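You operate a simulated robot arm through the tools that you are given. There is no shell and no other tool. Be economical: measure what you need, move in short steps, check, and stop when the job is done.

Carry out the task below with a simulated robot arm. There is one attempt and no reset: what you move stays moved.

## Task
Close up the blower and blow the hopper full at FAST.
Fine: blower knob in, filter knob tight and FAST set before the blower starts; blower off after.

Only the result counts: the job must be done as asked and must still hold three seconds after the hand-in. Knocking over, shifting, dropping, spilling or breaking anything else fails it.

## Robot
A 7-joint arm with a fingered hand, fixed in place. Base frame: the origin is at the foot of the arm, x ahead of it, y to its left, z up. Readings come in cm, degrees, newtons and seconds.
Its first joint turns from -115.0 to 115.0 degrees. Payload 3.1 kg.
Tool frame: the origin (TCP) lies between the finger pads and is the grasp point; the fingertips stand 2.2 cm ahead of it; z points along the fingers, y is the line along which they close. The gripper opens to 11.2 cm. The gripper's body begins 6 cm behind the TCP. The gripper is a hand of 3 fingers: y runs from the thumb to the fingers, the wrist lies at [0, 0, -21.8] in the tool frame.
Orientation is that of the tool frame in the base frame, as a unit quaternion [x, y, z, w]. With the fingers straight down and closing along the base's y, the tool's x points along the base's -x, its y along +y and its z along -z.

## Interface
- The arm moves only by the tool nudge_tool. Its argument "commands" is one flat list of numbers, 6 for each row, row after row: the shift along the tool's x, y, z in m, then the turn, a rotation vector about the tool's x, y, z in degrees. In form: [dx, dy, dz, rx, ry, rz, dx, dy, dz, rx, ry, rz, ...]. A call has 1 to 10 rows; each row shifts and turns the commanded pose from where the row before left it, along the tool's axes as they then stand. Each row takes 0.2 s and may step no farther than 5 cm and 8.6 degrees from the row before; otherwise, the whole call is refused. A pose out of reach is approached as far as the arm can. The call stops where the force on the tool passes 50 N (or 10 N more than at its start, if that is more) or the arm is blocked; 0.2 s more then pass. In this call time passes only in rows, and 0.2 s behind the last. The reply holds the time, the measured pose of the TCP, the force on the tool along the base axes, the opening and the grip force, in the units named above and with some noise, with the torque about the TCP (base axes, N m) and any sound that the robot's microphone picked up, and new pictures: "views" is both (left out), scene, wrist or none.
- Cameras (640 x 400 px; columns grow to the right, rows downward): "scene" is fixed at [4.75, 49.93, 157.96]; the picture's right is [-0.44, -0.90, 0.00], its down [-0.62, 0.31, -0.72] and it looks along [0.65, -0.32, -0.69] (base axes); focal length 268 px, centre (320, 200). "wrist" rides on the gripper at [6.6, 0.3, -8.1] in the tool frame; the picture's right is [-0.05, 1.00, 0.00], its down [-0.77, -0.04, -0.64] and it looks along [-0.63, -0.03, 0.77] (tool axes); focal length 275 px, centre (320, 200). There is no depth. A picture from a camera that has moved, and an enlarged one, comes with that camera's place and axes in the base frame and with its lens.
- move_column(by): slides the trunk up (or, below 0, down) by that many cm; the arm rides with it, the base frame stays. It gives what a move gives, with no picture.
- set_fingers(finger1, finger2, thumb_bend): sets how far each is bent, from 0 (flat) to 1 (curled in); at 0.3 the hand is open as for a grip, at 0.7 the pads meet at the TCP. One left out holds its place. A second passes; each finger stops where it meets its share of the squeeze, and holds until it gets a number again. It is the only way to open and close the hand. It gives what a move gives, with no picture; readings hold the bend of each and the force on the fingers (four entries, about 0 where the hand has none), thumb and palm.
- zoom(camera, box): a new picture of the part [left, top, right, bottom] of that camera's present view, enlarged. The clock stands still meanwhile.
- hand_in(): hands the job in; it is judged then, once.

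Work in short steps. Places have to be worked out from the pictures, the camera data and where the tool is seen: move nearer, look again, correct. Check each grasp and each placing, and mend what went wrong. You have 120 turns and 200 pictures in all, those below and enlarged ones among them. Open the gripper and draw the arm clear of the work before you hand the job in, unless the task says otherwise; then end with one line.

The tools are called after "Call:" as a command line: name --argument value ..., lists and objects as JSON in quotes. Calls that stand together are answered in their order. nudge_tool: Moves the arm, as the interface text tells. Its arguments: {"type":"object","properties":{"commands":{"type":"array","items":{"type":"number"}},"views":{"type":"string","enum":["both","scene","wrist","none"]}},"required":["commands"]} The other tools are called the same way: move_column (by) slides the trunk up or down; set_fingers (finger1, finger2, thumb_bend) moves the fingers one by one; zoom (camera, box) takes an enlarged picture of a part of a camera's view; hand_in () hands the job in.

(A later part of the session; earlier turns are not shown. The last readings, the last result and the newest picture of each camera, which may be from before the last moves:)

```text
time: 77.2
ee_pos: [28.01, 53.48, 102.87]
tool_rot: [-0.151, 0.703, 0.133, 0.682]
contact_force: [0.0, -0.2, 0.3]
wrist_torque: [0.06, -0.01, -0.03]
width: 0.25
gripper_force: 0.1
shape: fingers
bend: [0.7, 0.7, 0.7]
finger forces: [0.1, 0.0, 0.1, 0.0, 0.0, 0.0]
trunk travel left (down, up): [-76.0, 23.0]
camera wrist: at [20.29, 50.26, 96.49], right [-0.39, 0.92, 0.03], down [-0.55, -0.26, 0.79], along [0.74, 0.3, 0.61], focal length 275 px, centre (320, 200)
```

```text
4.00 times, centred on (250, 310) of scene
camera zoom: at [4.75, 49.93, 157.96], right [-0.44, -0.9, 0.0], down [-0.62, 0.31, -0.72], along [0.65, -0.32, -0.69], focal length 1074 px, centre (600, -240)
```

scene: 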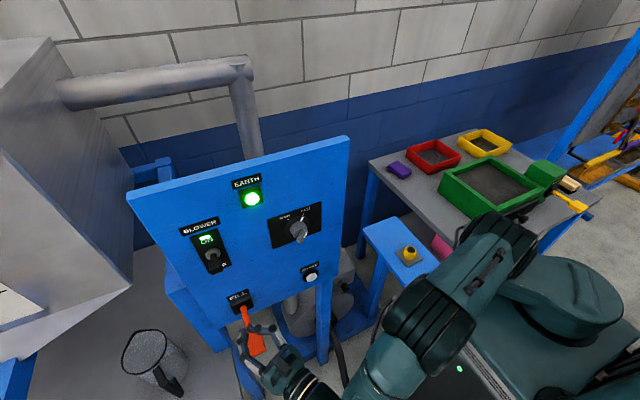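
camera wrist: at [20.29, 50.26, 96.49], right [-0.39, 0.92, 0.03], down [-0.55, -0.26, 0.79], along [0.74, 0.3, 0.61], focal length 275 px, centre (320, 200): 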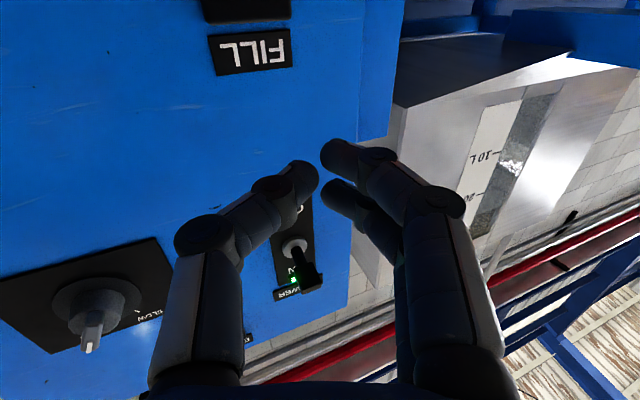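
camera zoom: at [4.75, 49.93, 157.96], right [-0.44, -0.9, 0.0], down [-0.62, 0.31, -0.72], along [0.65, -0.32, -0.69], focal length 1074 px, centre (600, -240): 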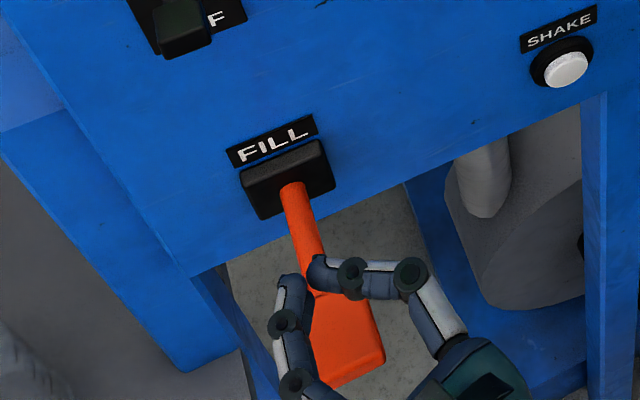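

Fingertips are above the paddle. Press down in 1 cm steps, watching force and gauge.

Call:
nudge_tool --commands '[0.01, 0, 0, 0, 0, 0, 0.01, 0, 0, 0, 0, 0, 0.01, 0, 0, 0, 0, 0, 0.01, 0, 0, 0, 0, 0]' --views "none"

Call:
zoom --camera "scene" --box '[190, 260, 310, 360]'

```text
time: 78.2
ee_pos: [27.52, 53.22, 98.96]
tool_rot: [-0.152, 0.703, 0.134, 0.682]
contact_force: [0.1, 0.1, 0.0]
wrist_torque: [0.01, 0.02, -0.05]
width: 0.25
gripper_force: 0.1
shape: fingers
bend: [0.7, 0.7, 0.7]
finger forces: [0.0, 0.0, 0.1, 0.0, 0.0, 0.0]
trunk travel left (down, up): [-76.0, 23.0]
```

```text
4.00 times, centred on (250, 310) of scene
camera zoom: at [4.75, 49.93, 157.96], right [-0.44, -0.9, 0.0], down [-0.62, 0.31, -0.72], along [0.65, -0.32, -0.69], focal length 1074 px, centre (600, -240)
```

zoom: 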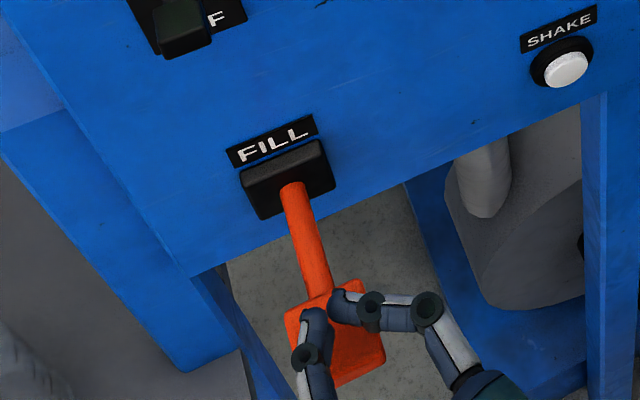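

Call:
nudge_tool --commands '[0.01, 0, 0, 0, 0, 0, 0.01, 0, 0, 0, 0, 0]' --views "none"

Call:
zoom --camera "scene" --box '[0, 110, 10, 400]'

Call:
zoom --camera "scene" --box '[190, 260, 310, 360]'

```text
time: 78.8
ee_pos: [27.38, 53.27, 97.24]
tool_rot: [-0.151, 0.703, 0.134, 0.682]
contact_force: [1.6, 0.3, 3.1]
wrist_torque: [0.07, -0.04, 0.0]
width: 0.21
gripper_force: 1.8
shape: fingers
bend: [0.7, 0.7, 0.7]
finger forces: [2.7, 0.0, 0.1, 0.0, 0.0, 0.0]
trunk travel left (down, up): [-76.0, 23.0]
```

```text
1.38 times, centred on (5, 255) of scene
camera zoom: at [4.75, 49.93, 157.96], right [-0.44, -0.9, 0.0], down [-0.62, 0.31, -0.72], along [0.65, -0.32, -0.69], focal length 370 px, centre (754, 124)
```

zoom: 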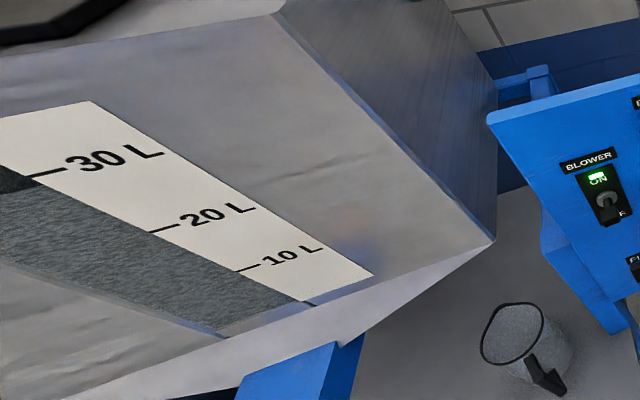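

```text
4.00 times, centred on (250, 310) of scene
camera zoom: at [4.75, 49.93, 157.96], right [-0.44, -0.9, 0.0], down [-0.62, 0.31, -0.72], along [0.65, -0.32, -0.69], focal length 1074 px, centre (600, -240)
```

zoom: 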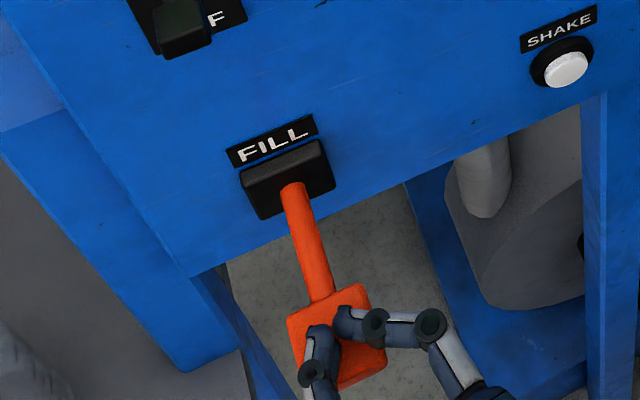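

Contact with the paddle just made and the level already appears higher (~29 L). The clock stands still during zooms; look at the gauge more closely.

Call:
zoom --camera "scene" --box '[0, 185, 4, 305]'

Call:
zoom --camera "wrist" --box '[400, 40, 640, 240]'

```text
3.33 times, centred on (2, 245) of scene
camera zoom: at [4.75, 49.93, 157.96], right [-0.44, -0.9, 0.0], down [-0.62, 0.31, -0.72], along [0.65, -0.32, -0.69], focal length 895 px, centre (1380, 50)
```

zoom: 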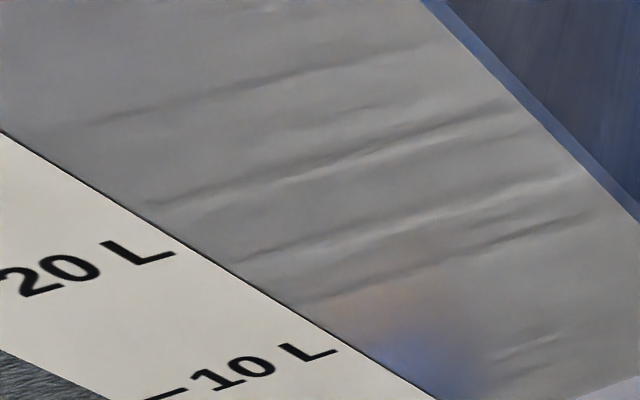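

```text
2.00 times, centred on (520, 140) of wrist
camera zoom: at [19.72, 50.12, 90.86], right [-0.39, 0.92, 0.03], down [-0.55, -0.26, 0.79], along [0.74, 0.3, 0.61], focal length 551 px, centre (-80, 320)
```

zoom: 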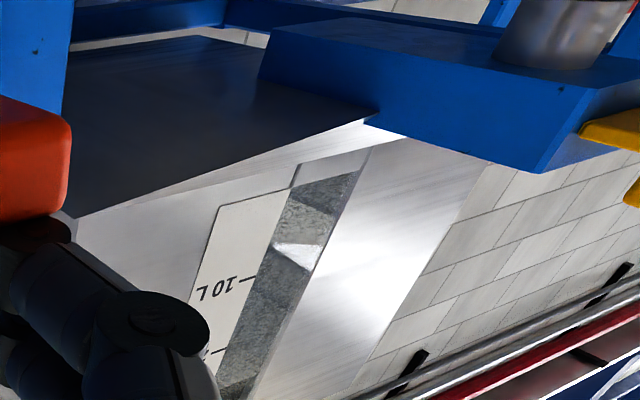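

Call:
zoom --camera "scene" --box '[0, 80, 2, 400]'

```text
1.25 times, centred on (1, 240) of scene
camera zoom: at [4.75, 49.93, 157.96], right [-0.44, -0.9, 0.0], down [-0.62, 0.31, -0.72], along [0.65, -0.32, -0.69], focal length 336 px, centre (719, 150)
```

zoom: 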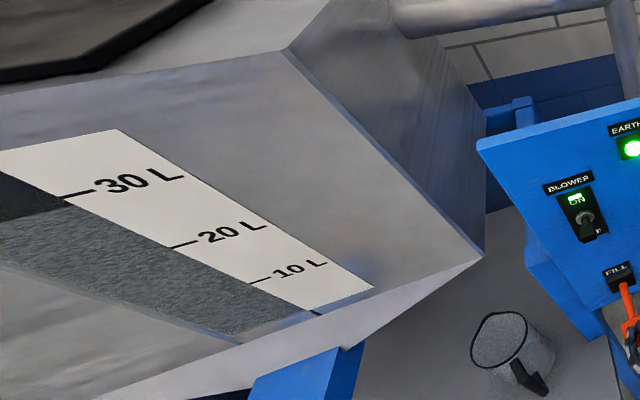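

Call:
nudge_tool --commands '[0, 0, 0, 0, 0, 0]' --views "none"

Call:
zoom --camera "scene" --box '[0, 80, 2, 400]'

```text
time: 79.2
ee_pos: [27.33, 53.3, 97.22]
tool_rot: [-0.152, 0.703, 0.134, 0.682]
contact_force: [1.7, -0.5, 2.5]
wrist_torque: [0.05, -0.04, -0.02]
width: 0.21
gripper_force: 1.6
shape: fingers
bend: [0.7, 0.7, 0.7]
finger forces: [2.7, 0.1, 0.0, 0.0, 0.1, 0.1]
trunk travel left (down, up): [-76.0, 23.0]
```

```text
1.25 times, centred on (1, 240) of scene
camera zoom: at [4.75, 49.93, 157.96], right [-0.44, -0.9, 0.0], down [-0.62, 0.31, -0.72], along [0.65, -0.32, -0.69], focal length 336 px, centre (719, 150)
```

zoom: 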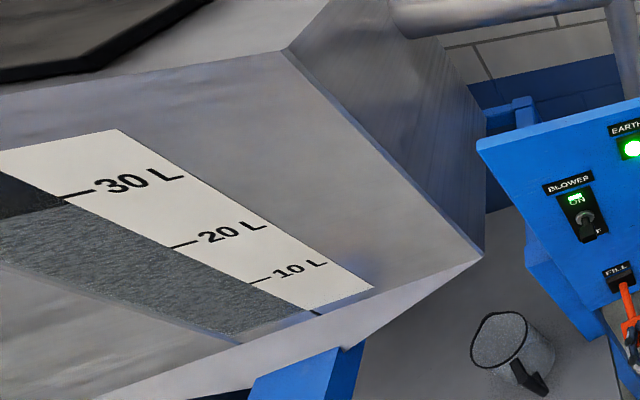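

Call:
zoom --camera "scene" --box '[0, 0, 10, 400]'

```text
1.00 times, centred on (5, 200) of scene (not enlarged: the box is as wide or as high as the picture)
camera zoom: at [4.75, 49.93, 157.96], right [-0.44, -0.9, 0.0], down [-0.62, 0.31, -0.72], along [0.65, -0.32, -0.69], focal length 268 px, centre (635, 200)
```

zoom: 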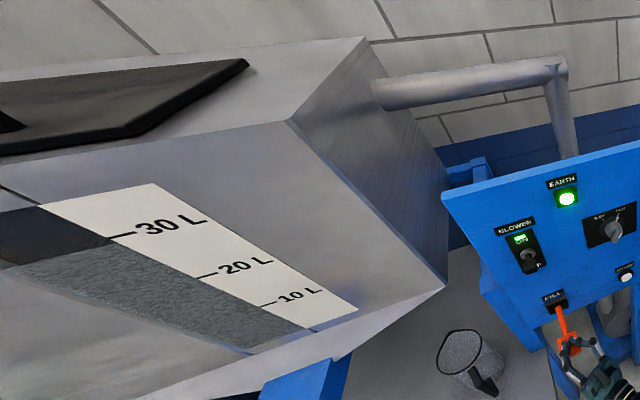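

The level has risen from ~27 L to about the 30 L tick. Check once more after a short wait to see if it's still rising.

Call:
nudge_tool --commands '[0.003, 0, 0, 0, 0, 0]' --views "none"

Call:
zoom --camera "scene" --box '[0, 0, 10, 400]'

```text
time: 79.6
ee_pos: [27.37, 53.26, 96.84]
tool_rot: [-0.152, 0.703, 0.134, 0.682]
contact_force: [1.0, -0.4, 2.9]
wrist_torque: [0.07, -0.07, -0.02]
width: 0.21
gripper_force: 1.5
shape: fingers
bend: [0.7, 0.7, 0.7]
finger forces: [3.1, 0.0, 0.0, 0.0, 0.0, 0.0]
trunk travel left (down, up): [-76.0, 23.0]
```

```text
1.00 times, centred on (5, 200) of scene (not enlarged: the box is as wide or as high as the picture)
camera zoom: at [4.75, 49.93, 157.96], right [-0.44, -0.9, 0.0], down [-0.62, 0.31, -0.72], along [0.65, -0.32, -0.69], focal length 268 px, centre (635, 200)
```

zoom: 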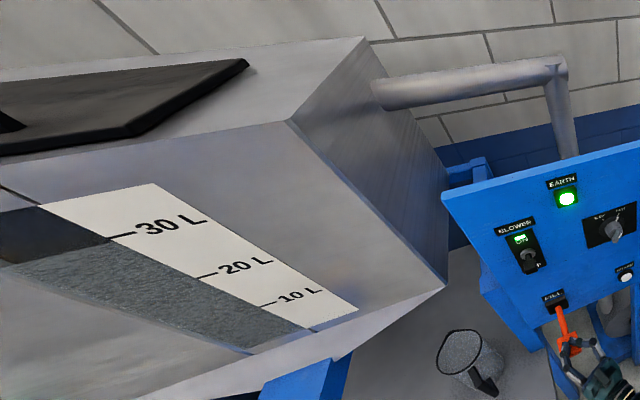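

No change now. To learn whether the paddle matters, lift off and watch.

Call:
nudge_tool --commands '[-0.02, 0, 0, 0, 0, 0]' --views "none"

Call:
zoom --camera "scene" --box '[0, 0, 10, 400]'

Call:
zoom --camera "scene" --box '[190, 260, 310, 360]'

```text
time: 80.0
ee_pos: [27.59, 53.31, 98.96]
tool_rot: [-0.151, 0.702, 0.135, 0.682]
contact_force: [0.3, -0.7, -0.1]
wrist_torque: [-0.03, 0.06, 0.01]
width: 0.24
gripper_force: 0.1
shape: fingers
bend: [0.7, 0.7, 0.7]
finger forces: [0.0, 0.1, 0.0, 0.0, 0.0, 0.1]
trunk travel left (down, up): [-76.0, 23.0]
```

```text
1.00 times, centred on (5, 200) of scene (not enlarged: the box is as wide or as high as the picture)
camera zoom: at [4.75, 49.93, 157.96], right [-0.44, -0.9, 0.0], down [-0.62, 0.31, -0.72], along [0.65, -0.32, -0.69], focal length 268 px, centre (635, 200)
```

zoom: 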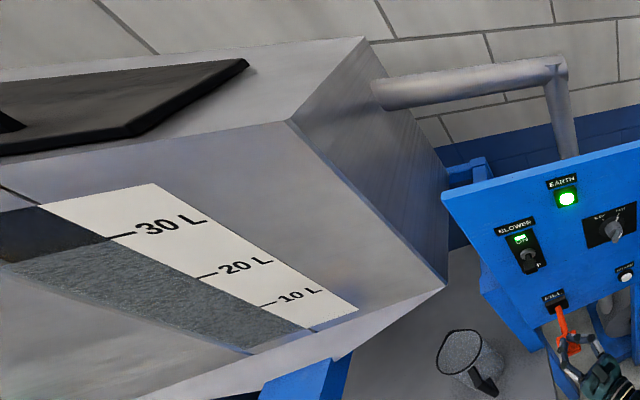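

```text
4.00 times, centred on (250, 310) of scene
camera zoom: at [4.75, 49.93, 157.96], right [-0.44, -0.9, 0.0], down [-0.62, 0.31, -0.72], along [0.65, -0.32, -0.69], focal length 1074 px, centre (600, -240)
```

zoom: 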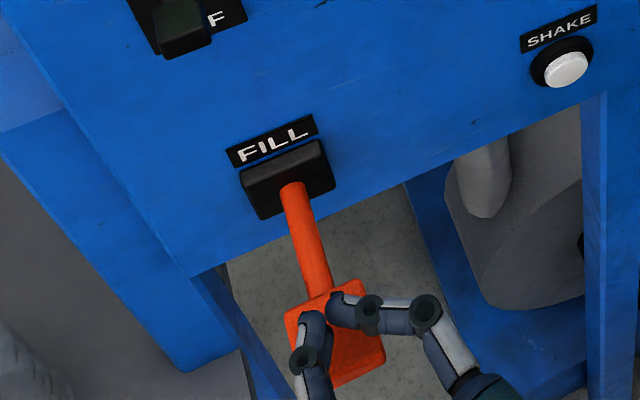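

The lever springs back; level holds at ≈30 L. Let me check the jug and floor under the hopper, and the level once more after a short wait.

Call:
zoom --camera "scene" --box '[80, 280, 240, 400]'

Call:
nudge_tool --commands '[-0.01, 0, 0, 0, 0, 0, 0, 0, 0, 0, 0, 0]' --views "wrist"

Call:
zoom --camera "scene" --box '[0, 80, 2, 400]'

```text
3.33 times, centred on (160, 340) of scene
camera zoom: at [4.75, 49.93, 157.96], right [-0.44, -0.9, 0.0], down [-0.62, 0.31, -0.72], along [0.65, -0.32, -0.69], focal length 895 px, centre (853, -267)
```

zoom: 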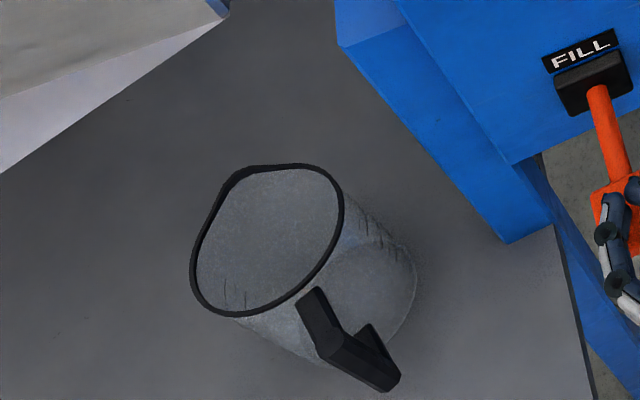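

```text
time: 80.6
ee_pos: [27.38, 53.44, 99.95]
tool_rot: [-0.152, 0.704, 0.133, 0.681]
contact_force: [-0.4, 0.4, 0.2]
wrist_torque: [0.03, -0.02, 0.03]
width: 0.23
gripper_force: 0.1
shape: fingers
bend: [0.7, 0.7, 0.7]
finger forces: [0.1, 0.0, 0.1, 0.0, 0.0, 0.0]
trunk travel left (down, up): [-76.0, 23.0]
camera wrist: at [19.79, 50.25, 93.56], right [-0.39, 0.92, 0.03], down [-0.55, -0.26, 0.79], along [0.74, 0.3, 0.61], focal length 275 px, centre (320, 200)
```

wrist: 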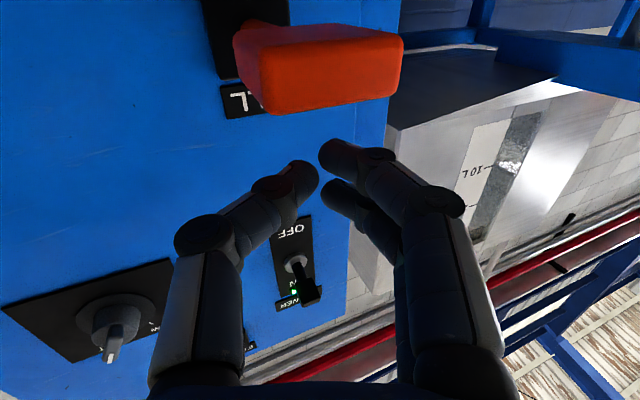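

```text
1.25 times, centred on (1, 240) of scene
camera zoom: at [4.75, 49.93, 157.96], right [-0.44, -0.9, 0.0], down [-0.62, 0.31, -0.72], along [0.65, -0.32, -0.69], focal length 336 px, centre (719, 150)
```

zoom: 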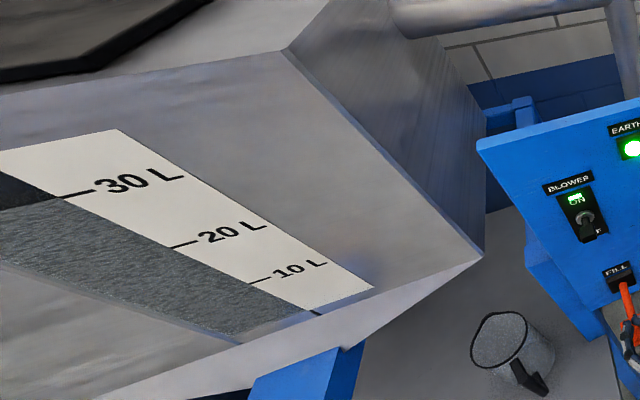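

Level is creeping up with the paddle released (~30 L now), so the blower itself fills. I'll watch another second, gauging rate.

Call:
nudge_tool --commands '[-0.01, 0, 0, 0, 0, 0, 0, 0, 0, 0, 0, 0, 0, 0, 0, 0, 0, 0, 0, 0, 0, 0, 0, 0]' --views "none"

Call:
zoom --camera "scene" --box '[0, 80, 2, 400]'

Call:
zoom --camera "scene" --box '[0, 0, 10, 400]'

```text
time: 81.6
ee_pos: [27.67, 53.52, 101.03]
tool_rot: [-0.152, 0.703, 0.134, 0.682]
contact_force: [0.8, -0.2, -0.3]
wrist_torque: [0.0, 0.01, -0.06]
width: 0.2
gripper_force: 0.1
shape: fingers
bend: [0.7, 0.7, 0.7]
finger forces: [0.0, 0.0, 0.0, 0.2, 0.0, 0.0]
trunk travel left (down, up): [-76.0, 23.0]
```

```text
1.25 times, centred on (1, 240) of scene
camera zoom: at [4.75, 49.93, 157.96], right [-0.44, -0.9, 0.0], down [-0.62, 0.31, -0.72], along [0.65, -0.32, -0.69], focal length 336 px, centre (719, 150)
```

zoom: 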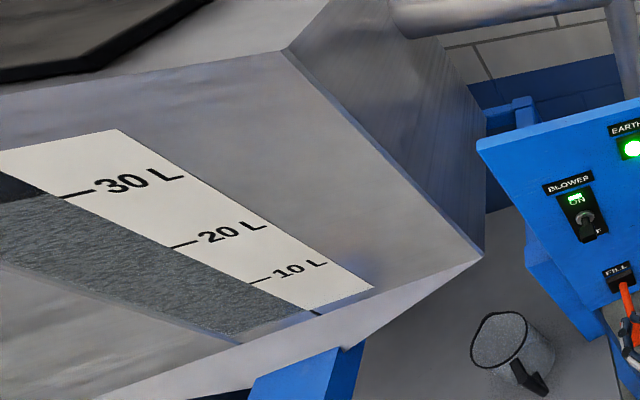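

```text
1.00 times, centred on (5, 200) of scene (not enlarged: the box is as wide or as high as the picture)
camera zoom: at [4.75, 49.93, 157.96], right [-0.44, -0.9, 0.0], down [-0.62, 0.31, -0.72], along [0.65, -0.32, -0.69], focal length 268 px, centre (635, 200)
```

zoom: 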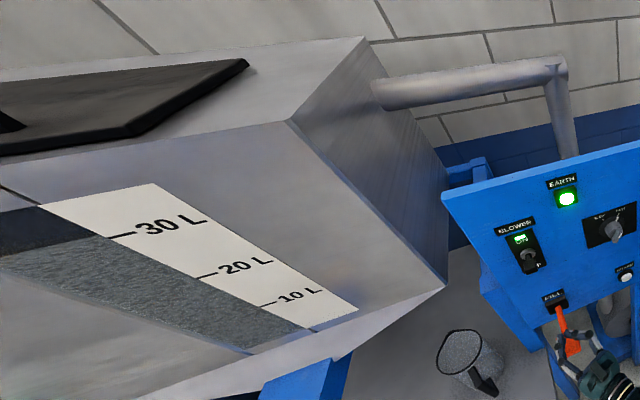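

The level passes 30 L at roughly 0.5 L/s and the window extends to about 36 L. I'll move the hand above the toggle now so I can switch off promptly, checking the gauge on the way.

Call:
nudge_tool --commands '[-0.045, 0, -0.005, 0, 0, 0, -0.045, 0, 0, 0, 0, 0, -0.045, 0, 0, 0, 0, 0, -0.045, 0, 0, 0, 0, 0, -0.035, 0, 0, 0, 0, 0]' --views "wrist"

Call:
zoom --camera "scene" --box '[0, 0, 10, 400]'

Call:
zoom --camera "scene" --box '[170, 190, 290, 290]'

```text
time: 82.8
ee_pos: [27.59, 53.62, 122.52]
tool_rot: [-0.152, 0.703, 0.134, 0.682]
contact_force: [-0.5, -0.4, 0.4]
wrist_torque: [-0.01, -0.02, 0.0]
width: 0.22
gripper_force: 0.0
shape: fingers
bend: [0.7, 0.7, 0.7]
finger forces: [0.0, 0.0, 0.0, 0.1, 0.0, 0.0]
trunk travel left (down, up): [-76.0, 23.0]
camera wrist: at [19.96, 50.46, 116.16], right [-0.39, 0.92, 0.03], down [-0.55, -0.26, 0.79], along [0.74, 0.3, 0.61], focal length 275 px, centre (320, 200)
```

wrist: 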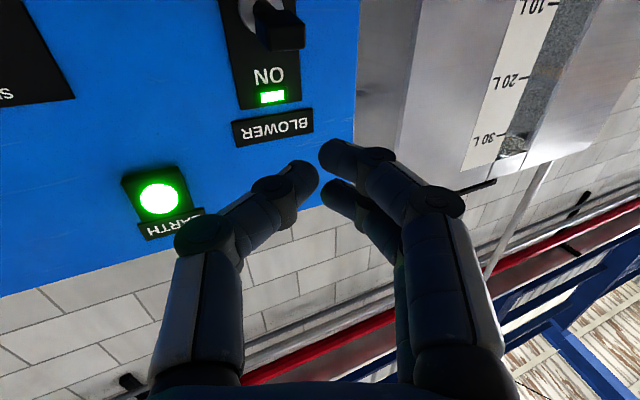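

```text
1.00 times, centred on (5, 200) of scene (not enlarged: the box is as wide or as high as the picture)
camera zoom: at [4.75, 49.93, 157.96], right [-0.44, -0.9, 0.0], down [-0.62, 0.31, -0.72], along [0.65, -0.32, -0.69], focal length 268 px, centre (635, 200)
```

zoom: 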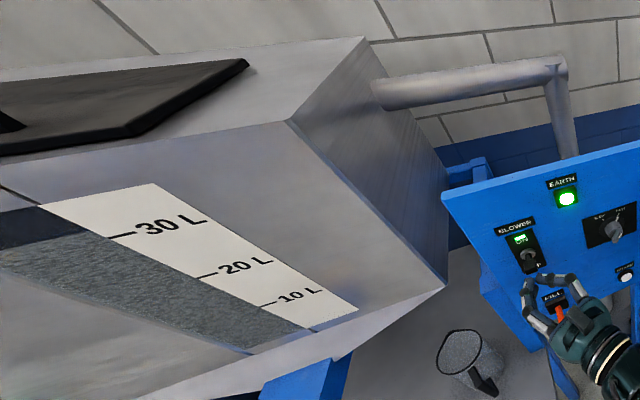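

```text
4.00 times, centred on (230, 240) of scene
camera zoom: at [4.75, 49.93, 157.96], right [-0.44, -0.9, 0.0], down [-0.62, 0.31, -0.72], along [0.65, -0.32, -0.69], focal length 1074 px, centre (680, 40)
```

zoom: 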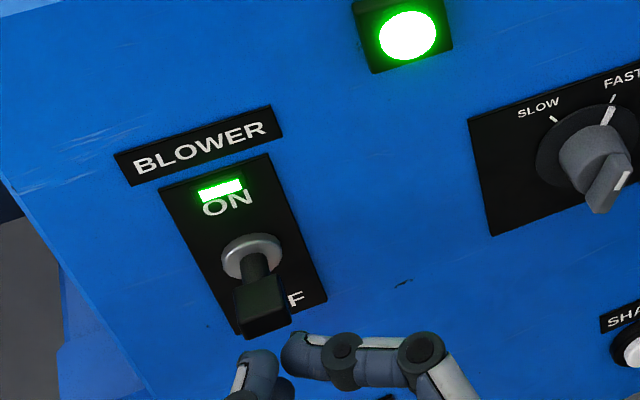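

Level ≈31.5 L, rising ~0.7 L/s. Move the fist over the toggle, ready to press down.

Call:
nudge_tool --commands '[0, -0.008, 0.03, 0, 0, 0, 0, -0.008, 0.028, 0, 0, 0]' --views "wrist"

Call:
zoom --camera "scene" --box '[0, 0, 10, 400]'

Call:
zoom --camera "scene" --box '[170, 190, 290, 290]'

```text
time: 83.4
ee_pos: [33.8, 54.8, 122.27]
tool_rot: [-0.152, 0.703, 0.134, 0.682]
contact_force: [0.3, -0.8, -0.3]
wrist_torque: [-0.03, -0.01, -0.01]
width: 0.2
gripper_force: 0.0
shape: fingers
bend: [0.7, 0.7, 0.7]
finger forces: [0.0, 0.1, 0.0, 0.0, 0.1, 0.0]
trunk travel left (down, up): [-76.0, 23.0]
camera wrist: at [26.16, 51.67, 115.92], right [-0.39, 0.92, 0.03], down [-0.55, -0.26, 0.79], along [0.74, 0.3, 0.61], focal length 275 px, centre (320, 200)
```

wrist: 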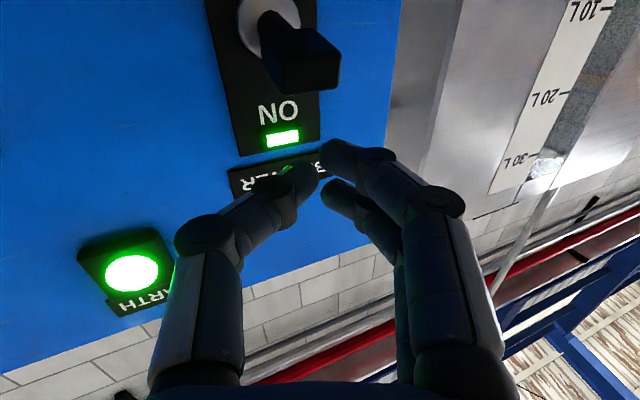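

```text
1.00 times, centred on (5, 200) of scene (not enlarged: the box is as wide or as high as the picture)
camera zoom: at [4.75, 49.93, 157.96], right [-0.44, -0.9, 0.0], down [-0.62, 0.31, -0.72], along [0.65, -0.32, -0.69], focal length 268 px, centre (635, 200)
```

zoom: 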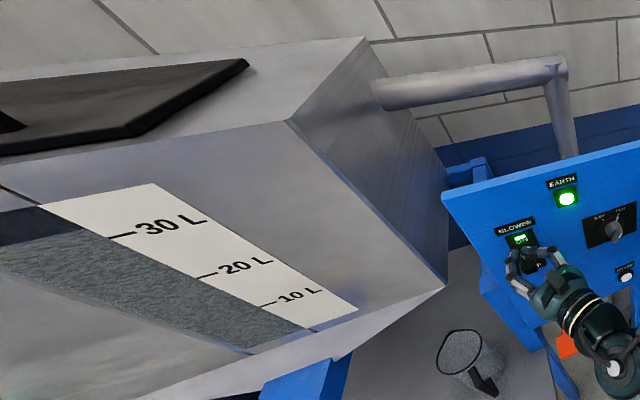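

```text
4.00 times, centred on (230, 240) of scene
camera zoom: at [4.75, 49.93, 157.96], right [-0.44, -0.9, 0.0], down [-0.62, 0.31, -0.72], along [0.65, -0.32, -0.69], focal length 1074 px, centre (680, 40)
```

zoom: 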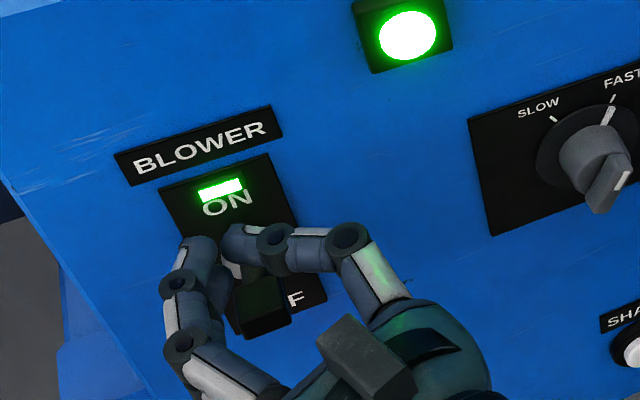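

Ready over the toggle; level ≈32 L. Wait ~1.6 s and look.

Call:
nudge_tool --commands '[0, 0, 0, 0, 0, 0, 0, 0, 0, 0, 0, 0, 0, 0, 0, 0, 0, 0, 0, 0, 0, 0, 0, 0, 0, 0, 0, 0, 0, 0, 0, 0, 0, 0, 0, 0, 0, 0, 0, 0, 0, 0]' --views "none"

Call:
zoom --camera "scene" --box '[0, 0, 10, 400]'

```text
time: 85.0
ee_pos: [33.73, 54.96, 122.24]
tool_rot: [-0.152, 0.702, 0.135, 0.682]
contact_force: [-0.3, 0.3, 0.6]
wrist_torque: [0.02, 0.04, 0.0]
width: 0.21
gripper_force: 0.2
shape: fingers
bend: [0.7, 0.7, 0.7]
finger forces: [0.1, 0.0, 0.0, 0.0, 0.0, 0.0]
trunk travel left (down, up): [-76.0, 23.0]
```

```text
1.00 times, centred on (5, 200) of scene (not enlarged: the box is as wide or as high as the picture)
camera zoom: at [4.75, 49.93, 157.96], right [-0.44, -0.9, 0.0], down [-0.62, 0.31, -0.72], along [0.65, -0.32, -0.69], focal length 268 px, centre (635, 200)
```

zoom: 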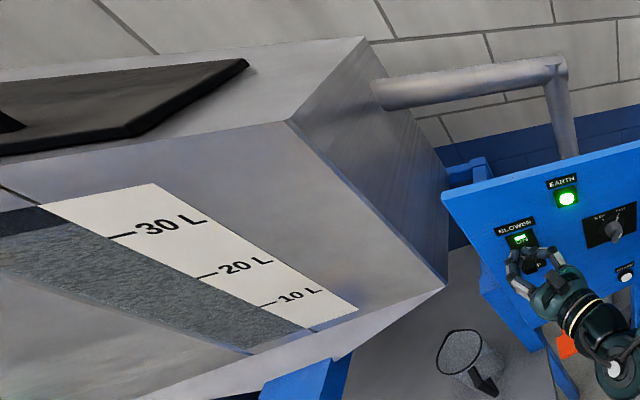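

≈33.5 L; the window's top edge is about 3 s away. Another ~1.4 s.

Call:
nudge_tool --commands '[0, 0, 0, 0, 0, 0, 0, 0, 0, 0, 0, 0, 0, 0, 0, 0, 0, 0, 0, 0, 0, 0, 0, 0, 0, 0, 0, 0, 0, 0, 0, 0, 0, 0, 0, 0]' --views "none"

Call:
zoom --camera "scene" --box '[0, 0, 10, 400]'

Call:
zoom --camera "wrist" --box '[440, 80, 600, 230]'

```text
time: 86.4
ee_pos: [33.68, 54.78, 122.33]
tool_rot: [-0.151, 0.703, 0.133, 0.682]
contact_force: [0.2, -0.1, 0.9]
wrist_torque: [-0.02, -0.04, -0.04]
width: 0.21
gripper_force: 0.0
shape: fingers
bend: [0.7, 0.7, 0.7]
finger forces: [0.1, 0.0, 0.1, 0.0, 0.0, 0.0]
trunk travel left (down, up): [-76.0, 23.0]
```

```text
1.00 times, centred on (5, 200) of scene (not enlarged: the box is as wide or as high as the picture)
camera zoom: at [4.75, 49.93, 157.96], right [-0.44, -0.9, 0.0], down [-0.62, 0.31, -0.72], along [0.65, -0.32, -0.69], focal length 268 px, centre (635, 200)
```

zoom: 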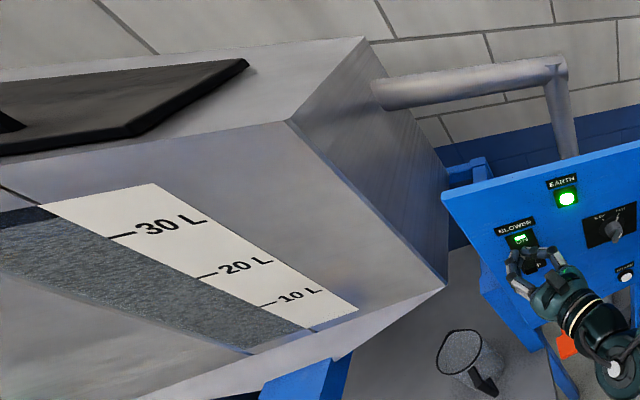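

```text
2.67 times, centred on (520, 155) of wrist
camera zoom: at [26.08, 51.67, 115.92], right [-0.39, 0.92, 0.03], down [-0.55, -0.26, 0.79], along [0.74, 0.3, 0.61], focal length 734 px, centre (-213, 320)
```

zoom: 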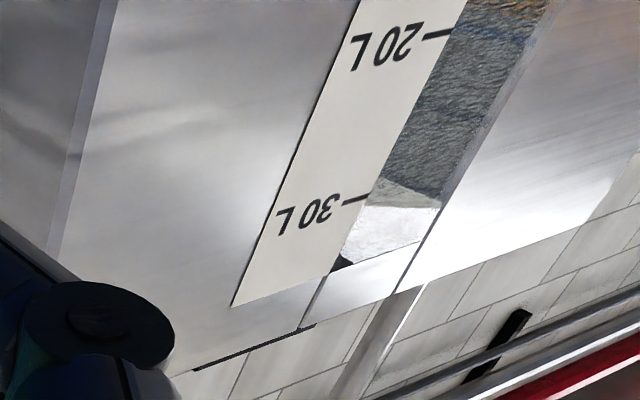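

≈34.8 L; a thin empty strip remains. Another ~0.8 s.

Call:
nudge_tool --commands '[0, 0, 0, 0, 0, 0, 0, 0, 0, 0, 0, 0, 0, 0, 0, 0, 0, 0]' --views "none"

Call:
zoom --camera "scene" --box '[0, 0, 10, 400]'

Call:
zoom --camera "wrist" --box '[480, 130, 580, 210]'

```text
time: 87.2
ee_pos: [33.73, 54.8, 122.37]
tool_rot: [-0.151, 0.703, 0.133, 0.682]
contact_force: [-0.1, -0.5, -0.6]
wrist_torque: [0.02, -0.01, 0.01]
width: 0.2
gripper_force: 0.2
shape: fingers
bend: [0.7, 0.7, 0.7]
finger forces: [0.0, 0.0, 0.1, 0.0, 0.0, 0.0]
trunk travel left (down, up): [-76.0, 23.0]
```

```text
1.00 times, centred on (5, 200) of scene (not enlarged: the box is as wide or as high as the picture)
camera zoom: at [4.75, 49.93, 157.96], right [-0.44, -0.9, 0.0], down [-0.62, 0.31, -0.72], along [0.65, -0.32, -0.69], focal length 268 px, centre (635, 200)
```

zoom: 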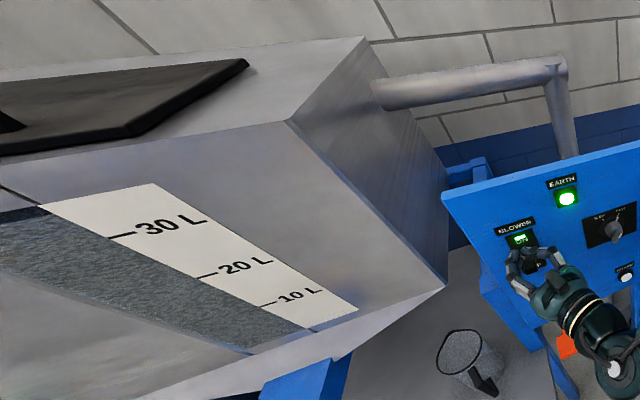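

```text
5.00 times, centred on (530, 170) of wrist
camera zoom: at [26.08, 51.67, 115.92], right [-0.39, 0.92, 0.03], down [-0.55, -0.26, 0.79], along [0.74, 0.3, 0.61], focal length 1376 px, centre (-730, 350)
```

zoom: 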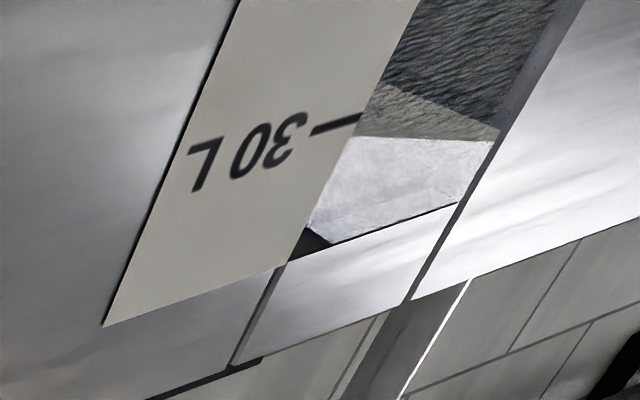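

Nearly at the top of the window. Descend 1.2 cm (not touching) and look once more.

Call:
nudge_tool --commands '[0.012, 0, 0, 0, 0, 0]' --views "none"

Call:
zoom --camera "scene" --box '[0, 0, 10, 400]'

Call:
zoom --camera "scene" --box '[0, 70, 2, 320]'

```text
time: 87.6
ee_pos: [33.78, 54.82, 121.03]
tool_rot: [-0.152, 0.703, 0.134, 0.682]
contact_force: [0.3, -0.2, 0.4]
wrist_torque: [0.0, -0.01, 0.0]
width: 0.23
gripper_force: 0.1
shape: fingers
bend: [0.7, 0.7, 0.7]
finger forces: [0.0, 0.1, 0.0, 0.0, 0.1, 0.1]
trunk travel left (down, up): [-76.0, 23.0]
```

```text
1.00 times, centred on (5, 200) of scene (not enlarged: the box is as wide or as high as the picture)
camera zoom: at [4.75, 49.93, 157.96], right [-0.44, -0.9, 0.0], down [-0.62, 0.31, -0.72], along [0.65, -0.32, -0.69], focal length 268 px, centre (635, 200)
```

zoom: 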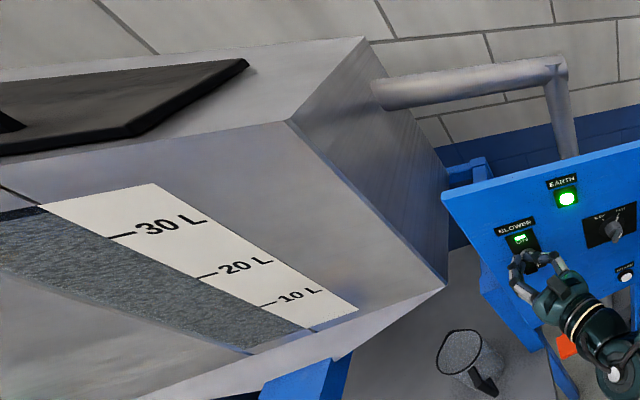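

```text
1.60 times, centred on (1, 195) of scene
camera zoom: at [4.75, 49.93, 157.96], right [-0.44, -0.9, 0.0], down [-0.62, 0.31, -0.72], along [0.65, -0.32, -0.69], focal length 429 px, centre (830, 208)
```

zoom: 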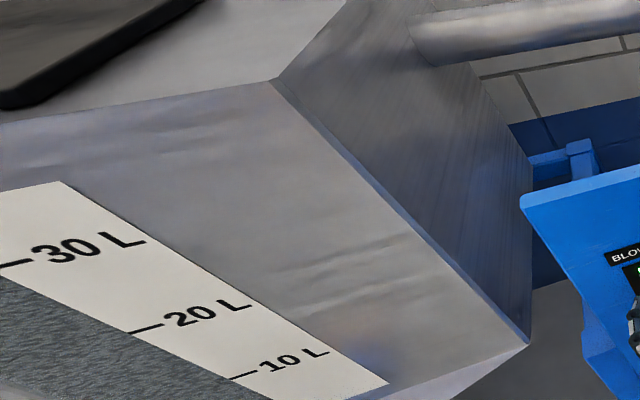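

Only a sliver is left, and the press itself takes ~0.7 s. Press the toggle down to OFF now.

Call:
nudge_tool --commands '[0.012, 0, 0, 0, 0, 0, 0.012, 0, 0, 0, 0, 0, 0.012, 0, 0, 0, 0, 0, 0.012, 0, 0, 0, 0, 0]' --views "none"

Call:
zoom --camera "scene" --box '[0, 0, 10, 400]'

Call:
zoom --camera "scene" --box '[170, 190, 290, 290]'

```text
time: 88.6
ee_pos: [33.45, 54.56, 118.05]
tool_rot: [-0.143, 0.694, 0.143, 0.691]
contact_force: [-1.8, -0.3, 28.7]
wrist_torque: [0.34, -0.29, 0.02]
width: 0.27
gripper_force: 14.5
shape: fingers
bend: [0.7, 0.7, 0.7]
finger forces: [29.1, 0.0, 0.0, 0.0, 0.1, 0.0]
trunk travel left (down, up): [-76.0, 23.0]
stopped in row 4: the force on the tool passed its limit at 57 N (the readings are from after the stop); the commanded pose is now the measured one
```

```text
1.00 times, centred on (5, 200) of scene (not enlarged: the box is as wide or as high as the picture)
camera zoom: at [4.75, 49.93, 157.96], right [-0.44, -0.9, 0.0], down [-0.62, 0.31, -0.72], along [0.65, -0.32, -0.69], focal length 268 px, centre (635, 200)
```

zoom: 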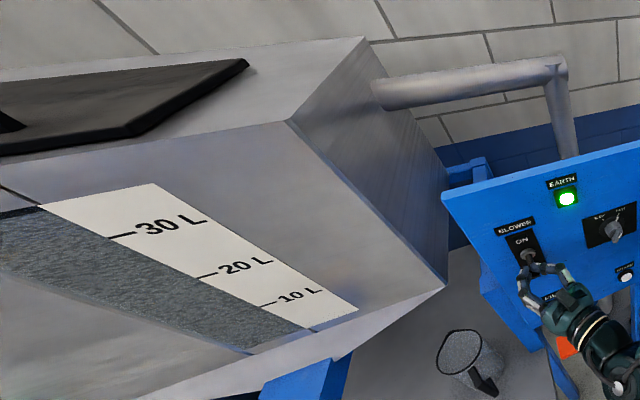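

```text
4.00 times, centred on (230, 240) of scene
camera zoom: at [4.75, 49.93, 157.96], right [-0.44, -0.9, 0.0], down [-0.62, 0.31, -0.72], along [0.65, -0.32, -0.69], focal length 1074 px, centre (680, 40)
```

zoom: 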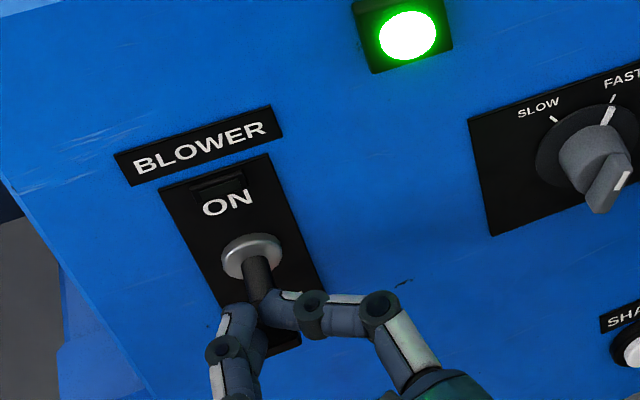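

Lamp is out: blower off. Lift off the toggle and take a closer look at the gauge via the wrist camera.

Call:
nudge_tool --commands '[-0.02, 0, 0, 0, 0, 0, -0.02, 0, 0, 0, 0, 0]' --views "wrist"

Call:
zoom --camera "wrist" --box '[480, 110, 580, 190]'

Call:
zoom --camera "scene" --box '[0, 20, 2, 366]'

Call:
zoom --camera "scene" --box '[170, 190, 290, 290]'

```text
time: 89.2
ee_pos: [33.76, 54.48, 121.25]
tool_rot: [-0.145, 0.698, 0.139, 0.688]
contact_force: [-0.1, 0.3, -0.6]
wrist_torque: [0.02, 0.0, 0.02]
width: 0.28
gripper_force: 0.0
shape: fingers
bend: [0.7, 0.7, 0.7]
finger forces: [0.1, 0.0, 0.1, 0.0, 0.0, 0.0]
trunk travel left (down, up): [-76.0, 23.0]
camera wrist: at [26.06, 51.43, 114.73], right [-0.39, 0.92, 0.04], down [-0.56, -0.27, 0.78], along [0.73, 0.28, 0.62], focal length 275 px, centre (320, 200)
```

wrist: 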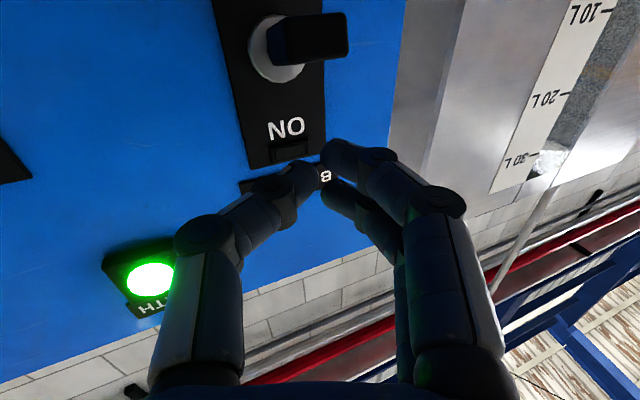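

```text
5.00 times, centred on (530, 150) of wrist
camera zoom: at [26.06, 51.43, 114.73], right [-0.39, 0.92, 0.04], down [-0.56, -0.27, 0.78], along [0.73, 0.28, 0.62], focal length 1376 px, centre (-730, 450)
```

zoom: 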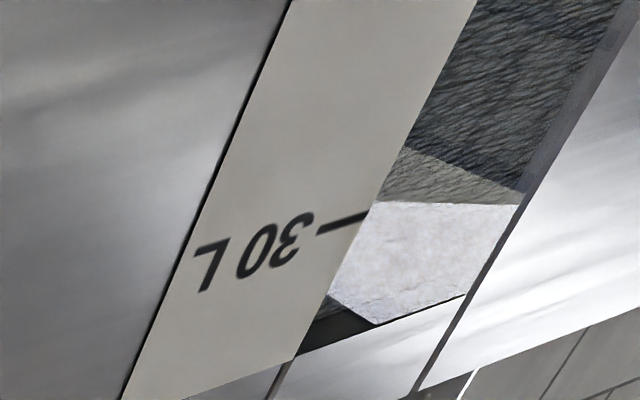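

```text
1.16 times, centred on (1, 193) of scene
camera zoom: at [4.75, 49.93, 157.96], right [-0.44, -0.9, 0.0], down [-0.62, 0.31, -0.72], along [0.65, -0.32, -0.69], focal length 310 px, centre (689, 208)
```

zoom: 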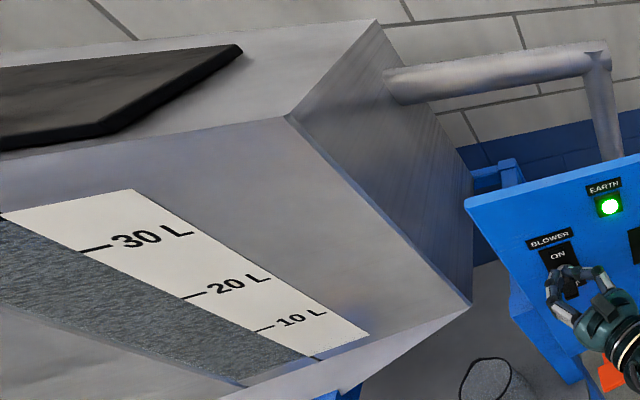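

```text
4.00 times, centred on (230, 240) of scene
camera zoom: at [4.75, 49.93, 157.96], right [-0.44, -0.9, 0.0], down [-0.62, 0.31, -0.72], along [0.65, -0.32, -0.69], focal length 1074 px, centre (680, 40)
```

zoom: 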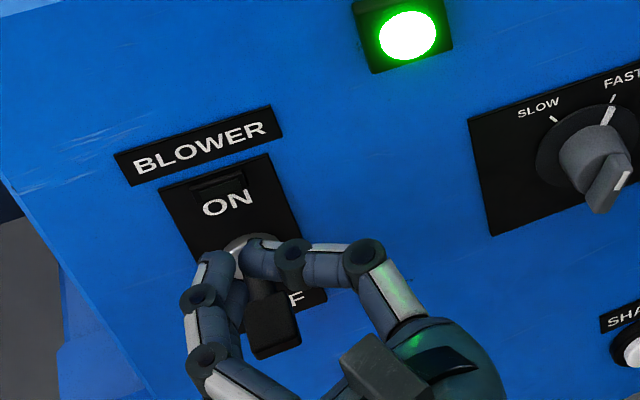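

Call:
zoom --camera "scene" --box '[0, 0, 2, 400]'

```text
1.00 times, centred on (1, 200) of scene (not enlarged: the box is as wide or as high as the picture)
camera zoom: at [4.75, 49.93, 157.96], right [-0.44, -0.9, 0.0], down [-0.62, 0.31, -0.72], along [0.65, -0.32, -0.69], focal length 268 px, centre (639, 200)
```

zoom: 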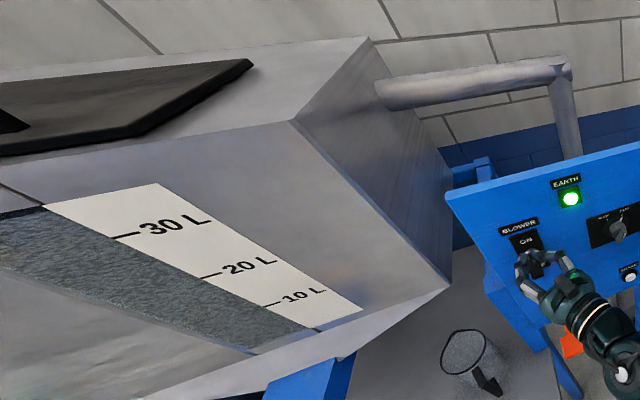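

Call:
zoom --camera "wrist" --box '[524, 158, 564, 188]'

```text
13.33 times, centred on (544, 173) of wrist
camera zoom: at [26.06, 51.43, 114.73], right [-0.39, 0.92, 0.04], down [-0.56, -0.27, 0.78], along [0.73, 0.28, 0.62], focal length 3670 px, centre (-2667, 560)
```

zoom: 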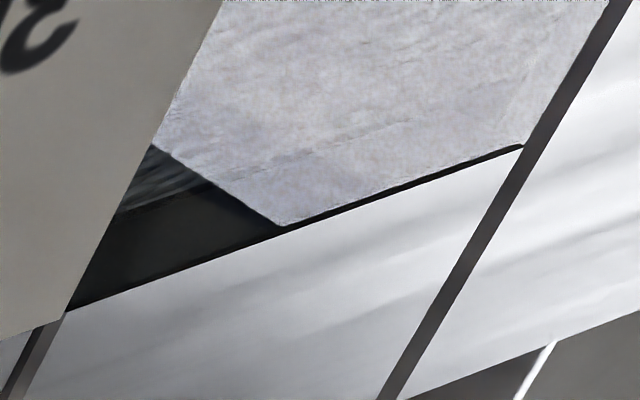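

The wrist view shows a thin dark strip still empty (~0.5–1 L below the window top). I'll prepare a short top-up pulse: retreat, roll the hand −90° so thumb and fingers straddle the toggle vertically, allowing quick ON→OFF.

Call:
nudge_tool --commands '[0, 0, -0.04, 0, 0, 0, 0, 0, -0.04, 0, 0, 0, 0, 0, 0, 0, 0, -8.4, 0, 0, 0, 0, 0, -8.4, 0, 0, 0, 0, 0, -8.4, 0, 0, 0, 0, 0, -8.4, 0, 0, 0, 0, 0, -8.4, 0, 0, 0, 0, 0, -8.4, 0, 0, 0, 0, 0, -8.4, 0, 0, 0, 0, 0, -8.4]' --views "none"

Call:
nudge_tool --commands '[0, 0, 0, 0, 0, -8, 0, 0, 0, 0, 0, -8, 0, 0, 0, 0, 0, -6]' --views "none"

Call:
set_fingers --finger1 0.48 --finger2 0.48 --thumb_bend 0.48

Call:
nudge_tool --commands '[0, 0, 0, 0, 0, 0]'

```text
time: 91.4
ee_pos: [26.19, 51.29, 121.43]
tool_rot: [-0.508, 0.5, -0.265, 0.649]
contact_force: [-0.2, 0.5, 0.5]
wrist_torque: [0.01, 0.03, -0.03]
width: 0.27
gripper_force: 0.1
shape: fingers
bend: [0.7, 0.7, 0.7]
finger forces: [0.1, 0.0, 0.1, 0.1, 0.0, 0.1]
trunk travel left (down, up): [-76.0, 23.0]
```

```text
time: 92.2
ee_pos: [26.29, 51.47, 121.37]
tool_rot: [0.593, -0.395, 0.385, -0.587]
contact_force: [-0.1, -0.1, -0.3]
wrist_torque: [0.02, 0.0, 0.05]
width: 0.28
gripper_force: 0.1
shape: fingers
bend: [0.7, 0.7, 0.7]
finger forces: [0.0, 0.0, 0.0, 0.0, 0.1, 0.0]
trunk travel left (down, up): [-76.0, 23.0]
```

```text
time: 93.2
ee_pos: [26.28, 51.49, 121.45]
tool_rot: [0.594, -0.395, 0.384, -0.587]
contact_force: [-1.3, 0.1, -0.4]
wrist_torque: [0.04, -0.03, -0.04]
width: 6.02
gripper_force: 0.0
shape: fingers
bend: [0.48, 0.48, 0.48]
finger forces: [0.0, 0.1, 0.0, 0.0, 0.0, 0.1]
trunk travel left (down, up): [-76.0, 23.0]
```

```text
time: 93.6
ee_pos: [26.27, 51.42, 121.35]
tool_rot: [0.593, -0.394, 0.384, -0.588]
contact_force: [0.1, 1.1, -0.4]
wrist_torque: [0.02, 0.0, 0.01]
width: 6.01
gripper_force: 0.1
shape: fingers
bend: [0.48, 0.48, 0.48]
finger forces: [0.0, 0.0, 0.1, 0.0, 0.0, 0.0]
trunk travel left (down, up): [-76.0, 23.0]
camera wrist: at [21.52, 42.14, 121.14], right [-0.04, 0.04, -1.0], down [-0.89, 0.46, 0.05], along [0.46, 0.89, 0.02], focal length 275 px, centre (320, 200)
```

scene: 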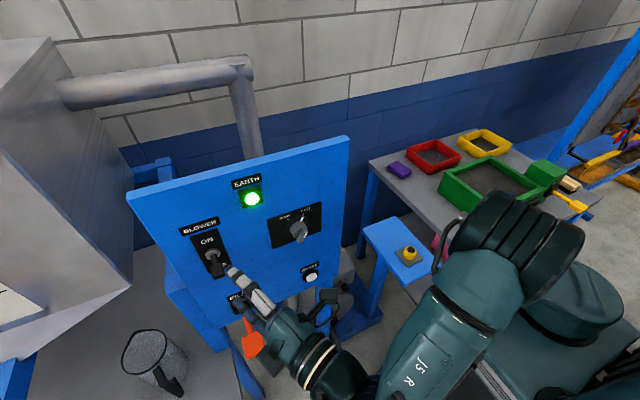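
wrist: 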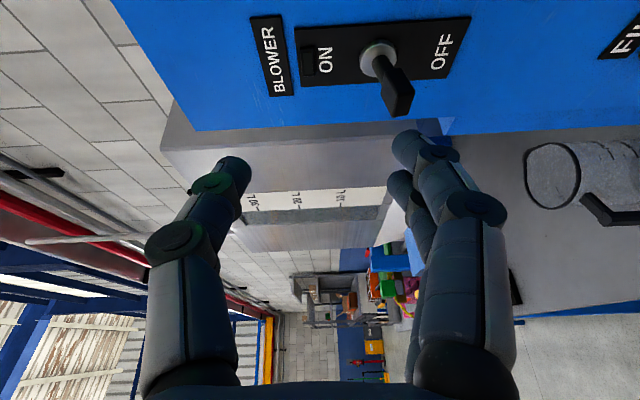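

The wrist camera now looks levelly at the gauge. Zoom in.

Call:
zoom --camera "wrist" --box '[225, 170, 345, 245]'

```text
5.33 times, centred on (285, 208) of wrist
camera zoom: at [21.52, 42.14, 121.14], right [-0.04, 0.04, -1.0], down [-0.89, 0.46, 0.05], along [0.46, 0.89, 0.02], focal length 1468 px, centre (507, 160)
```

zoom: 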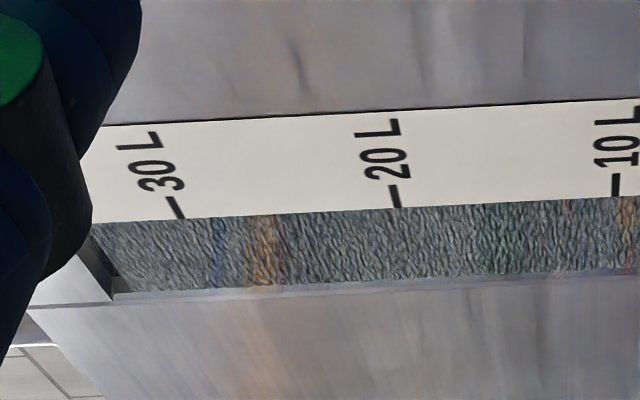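

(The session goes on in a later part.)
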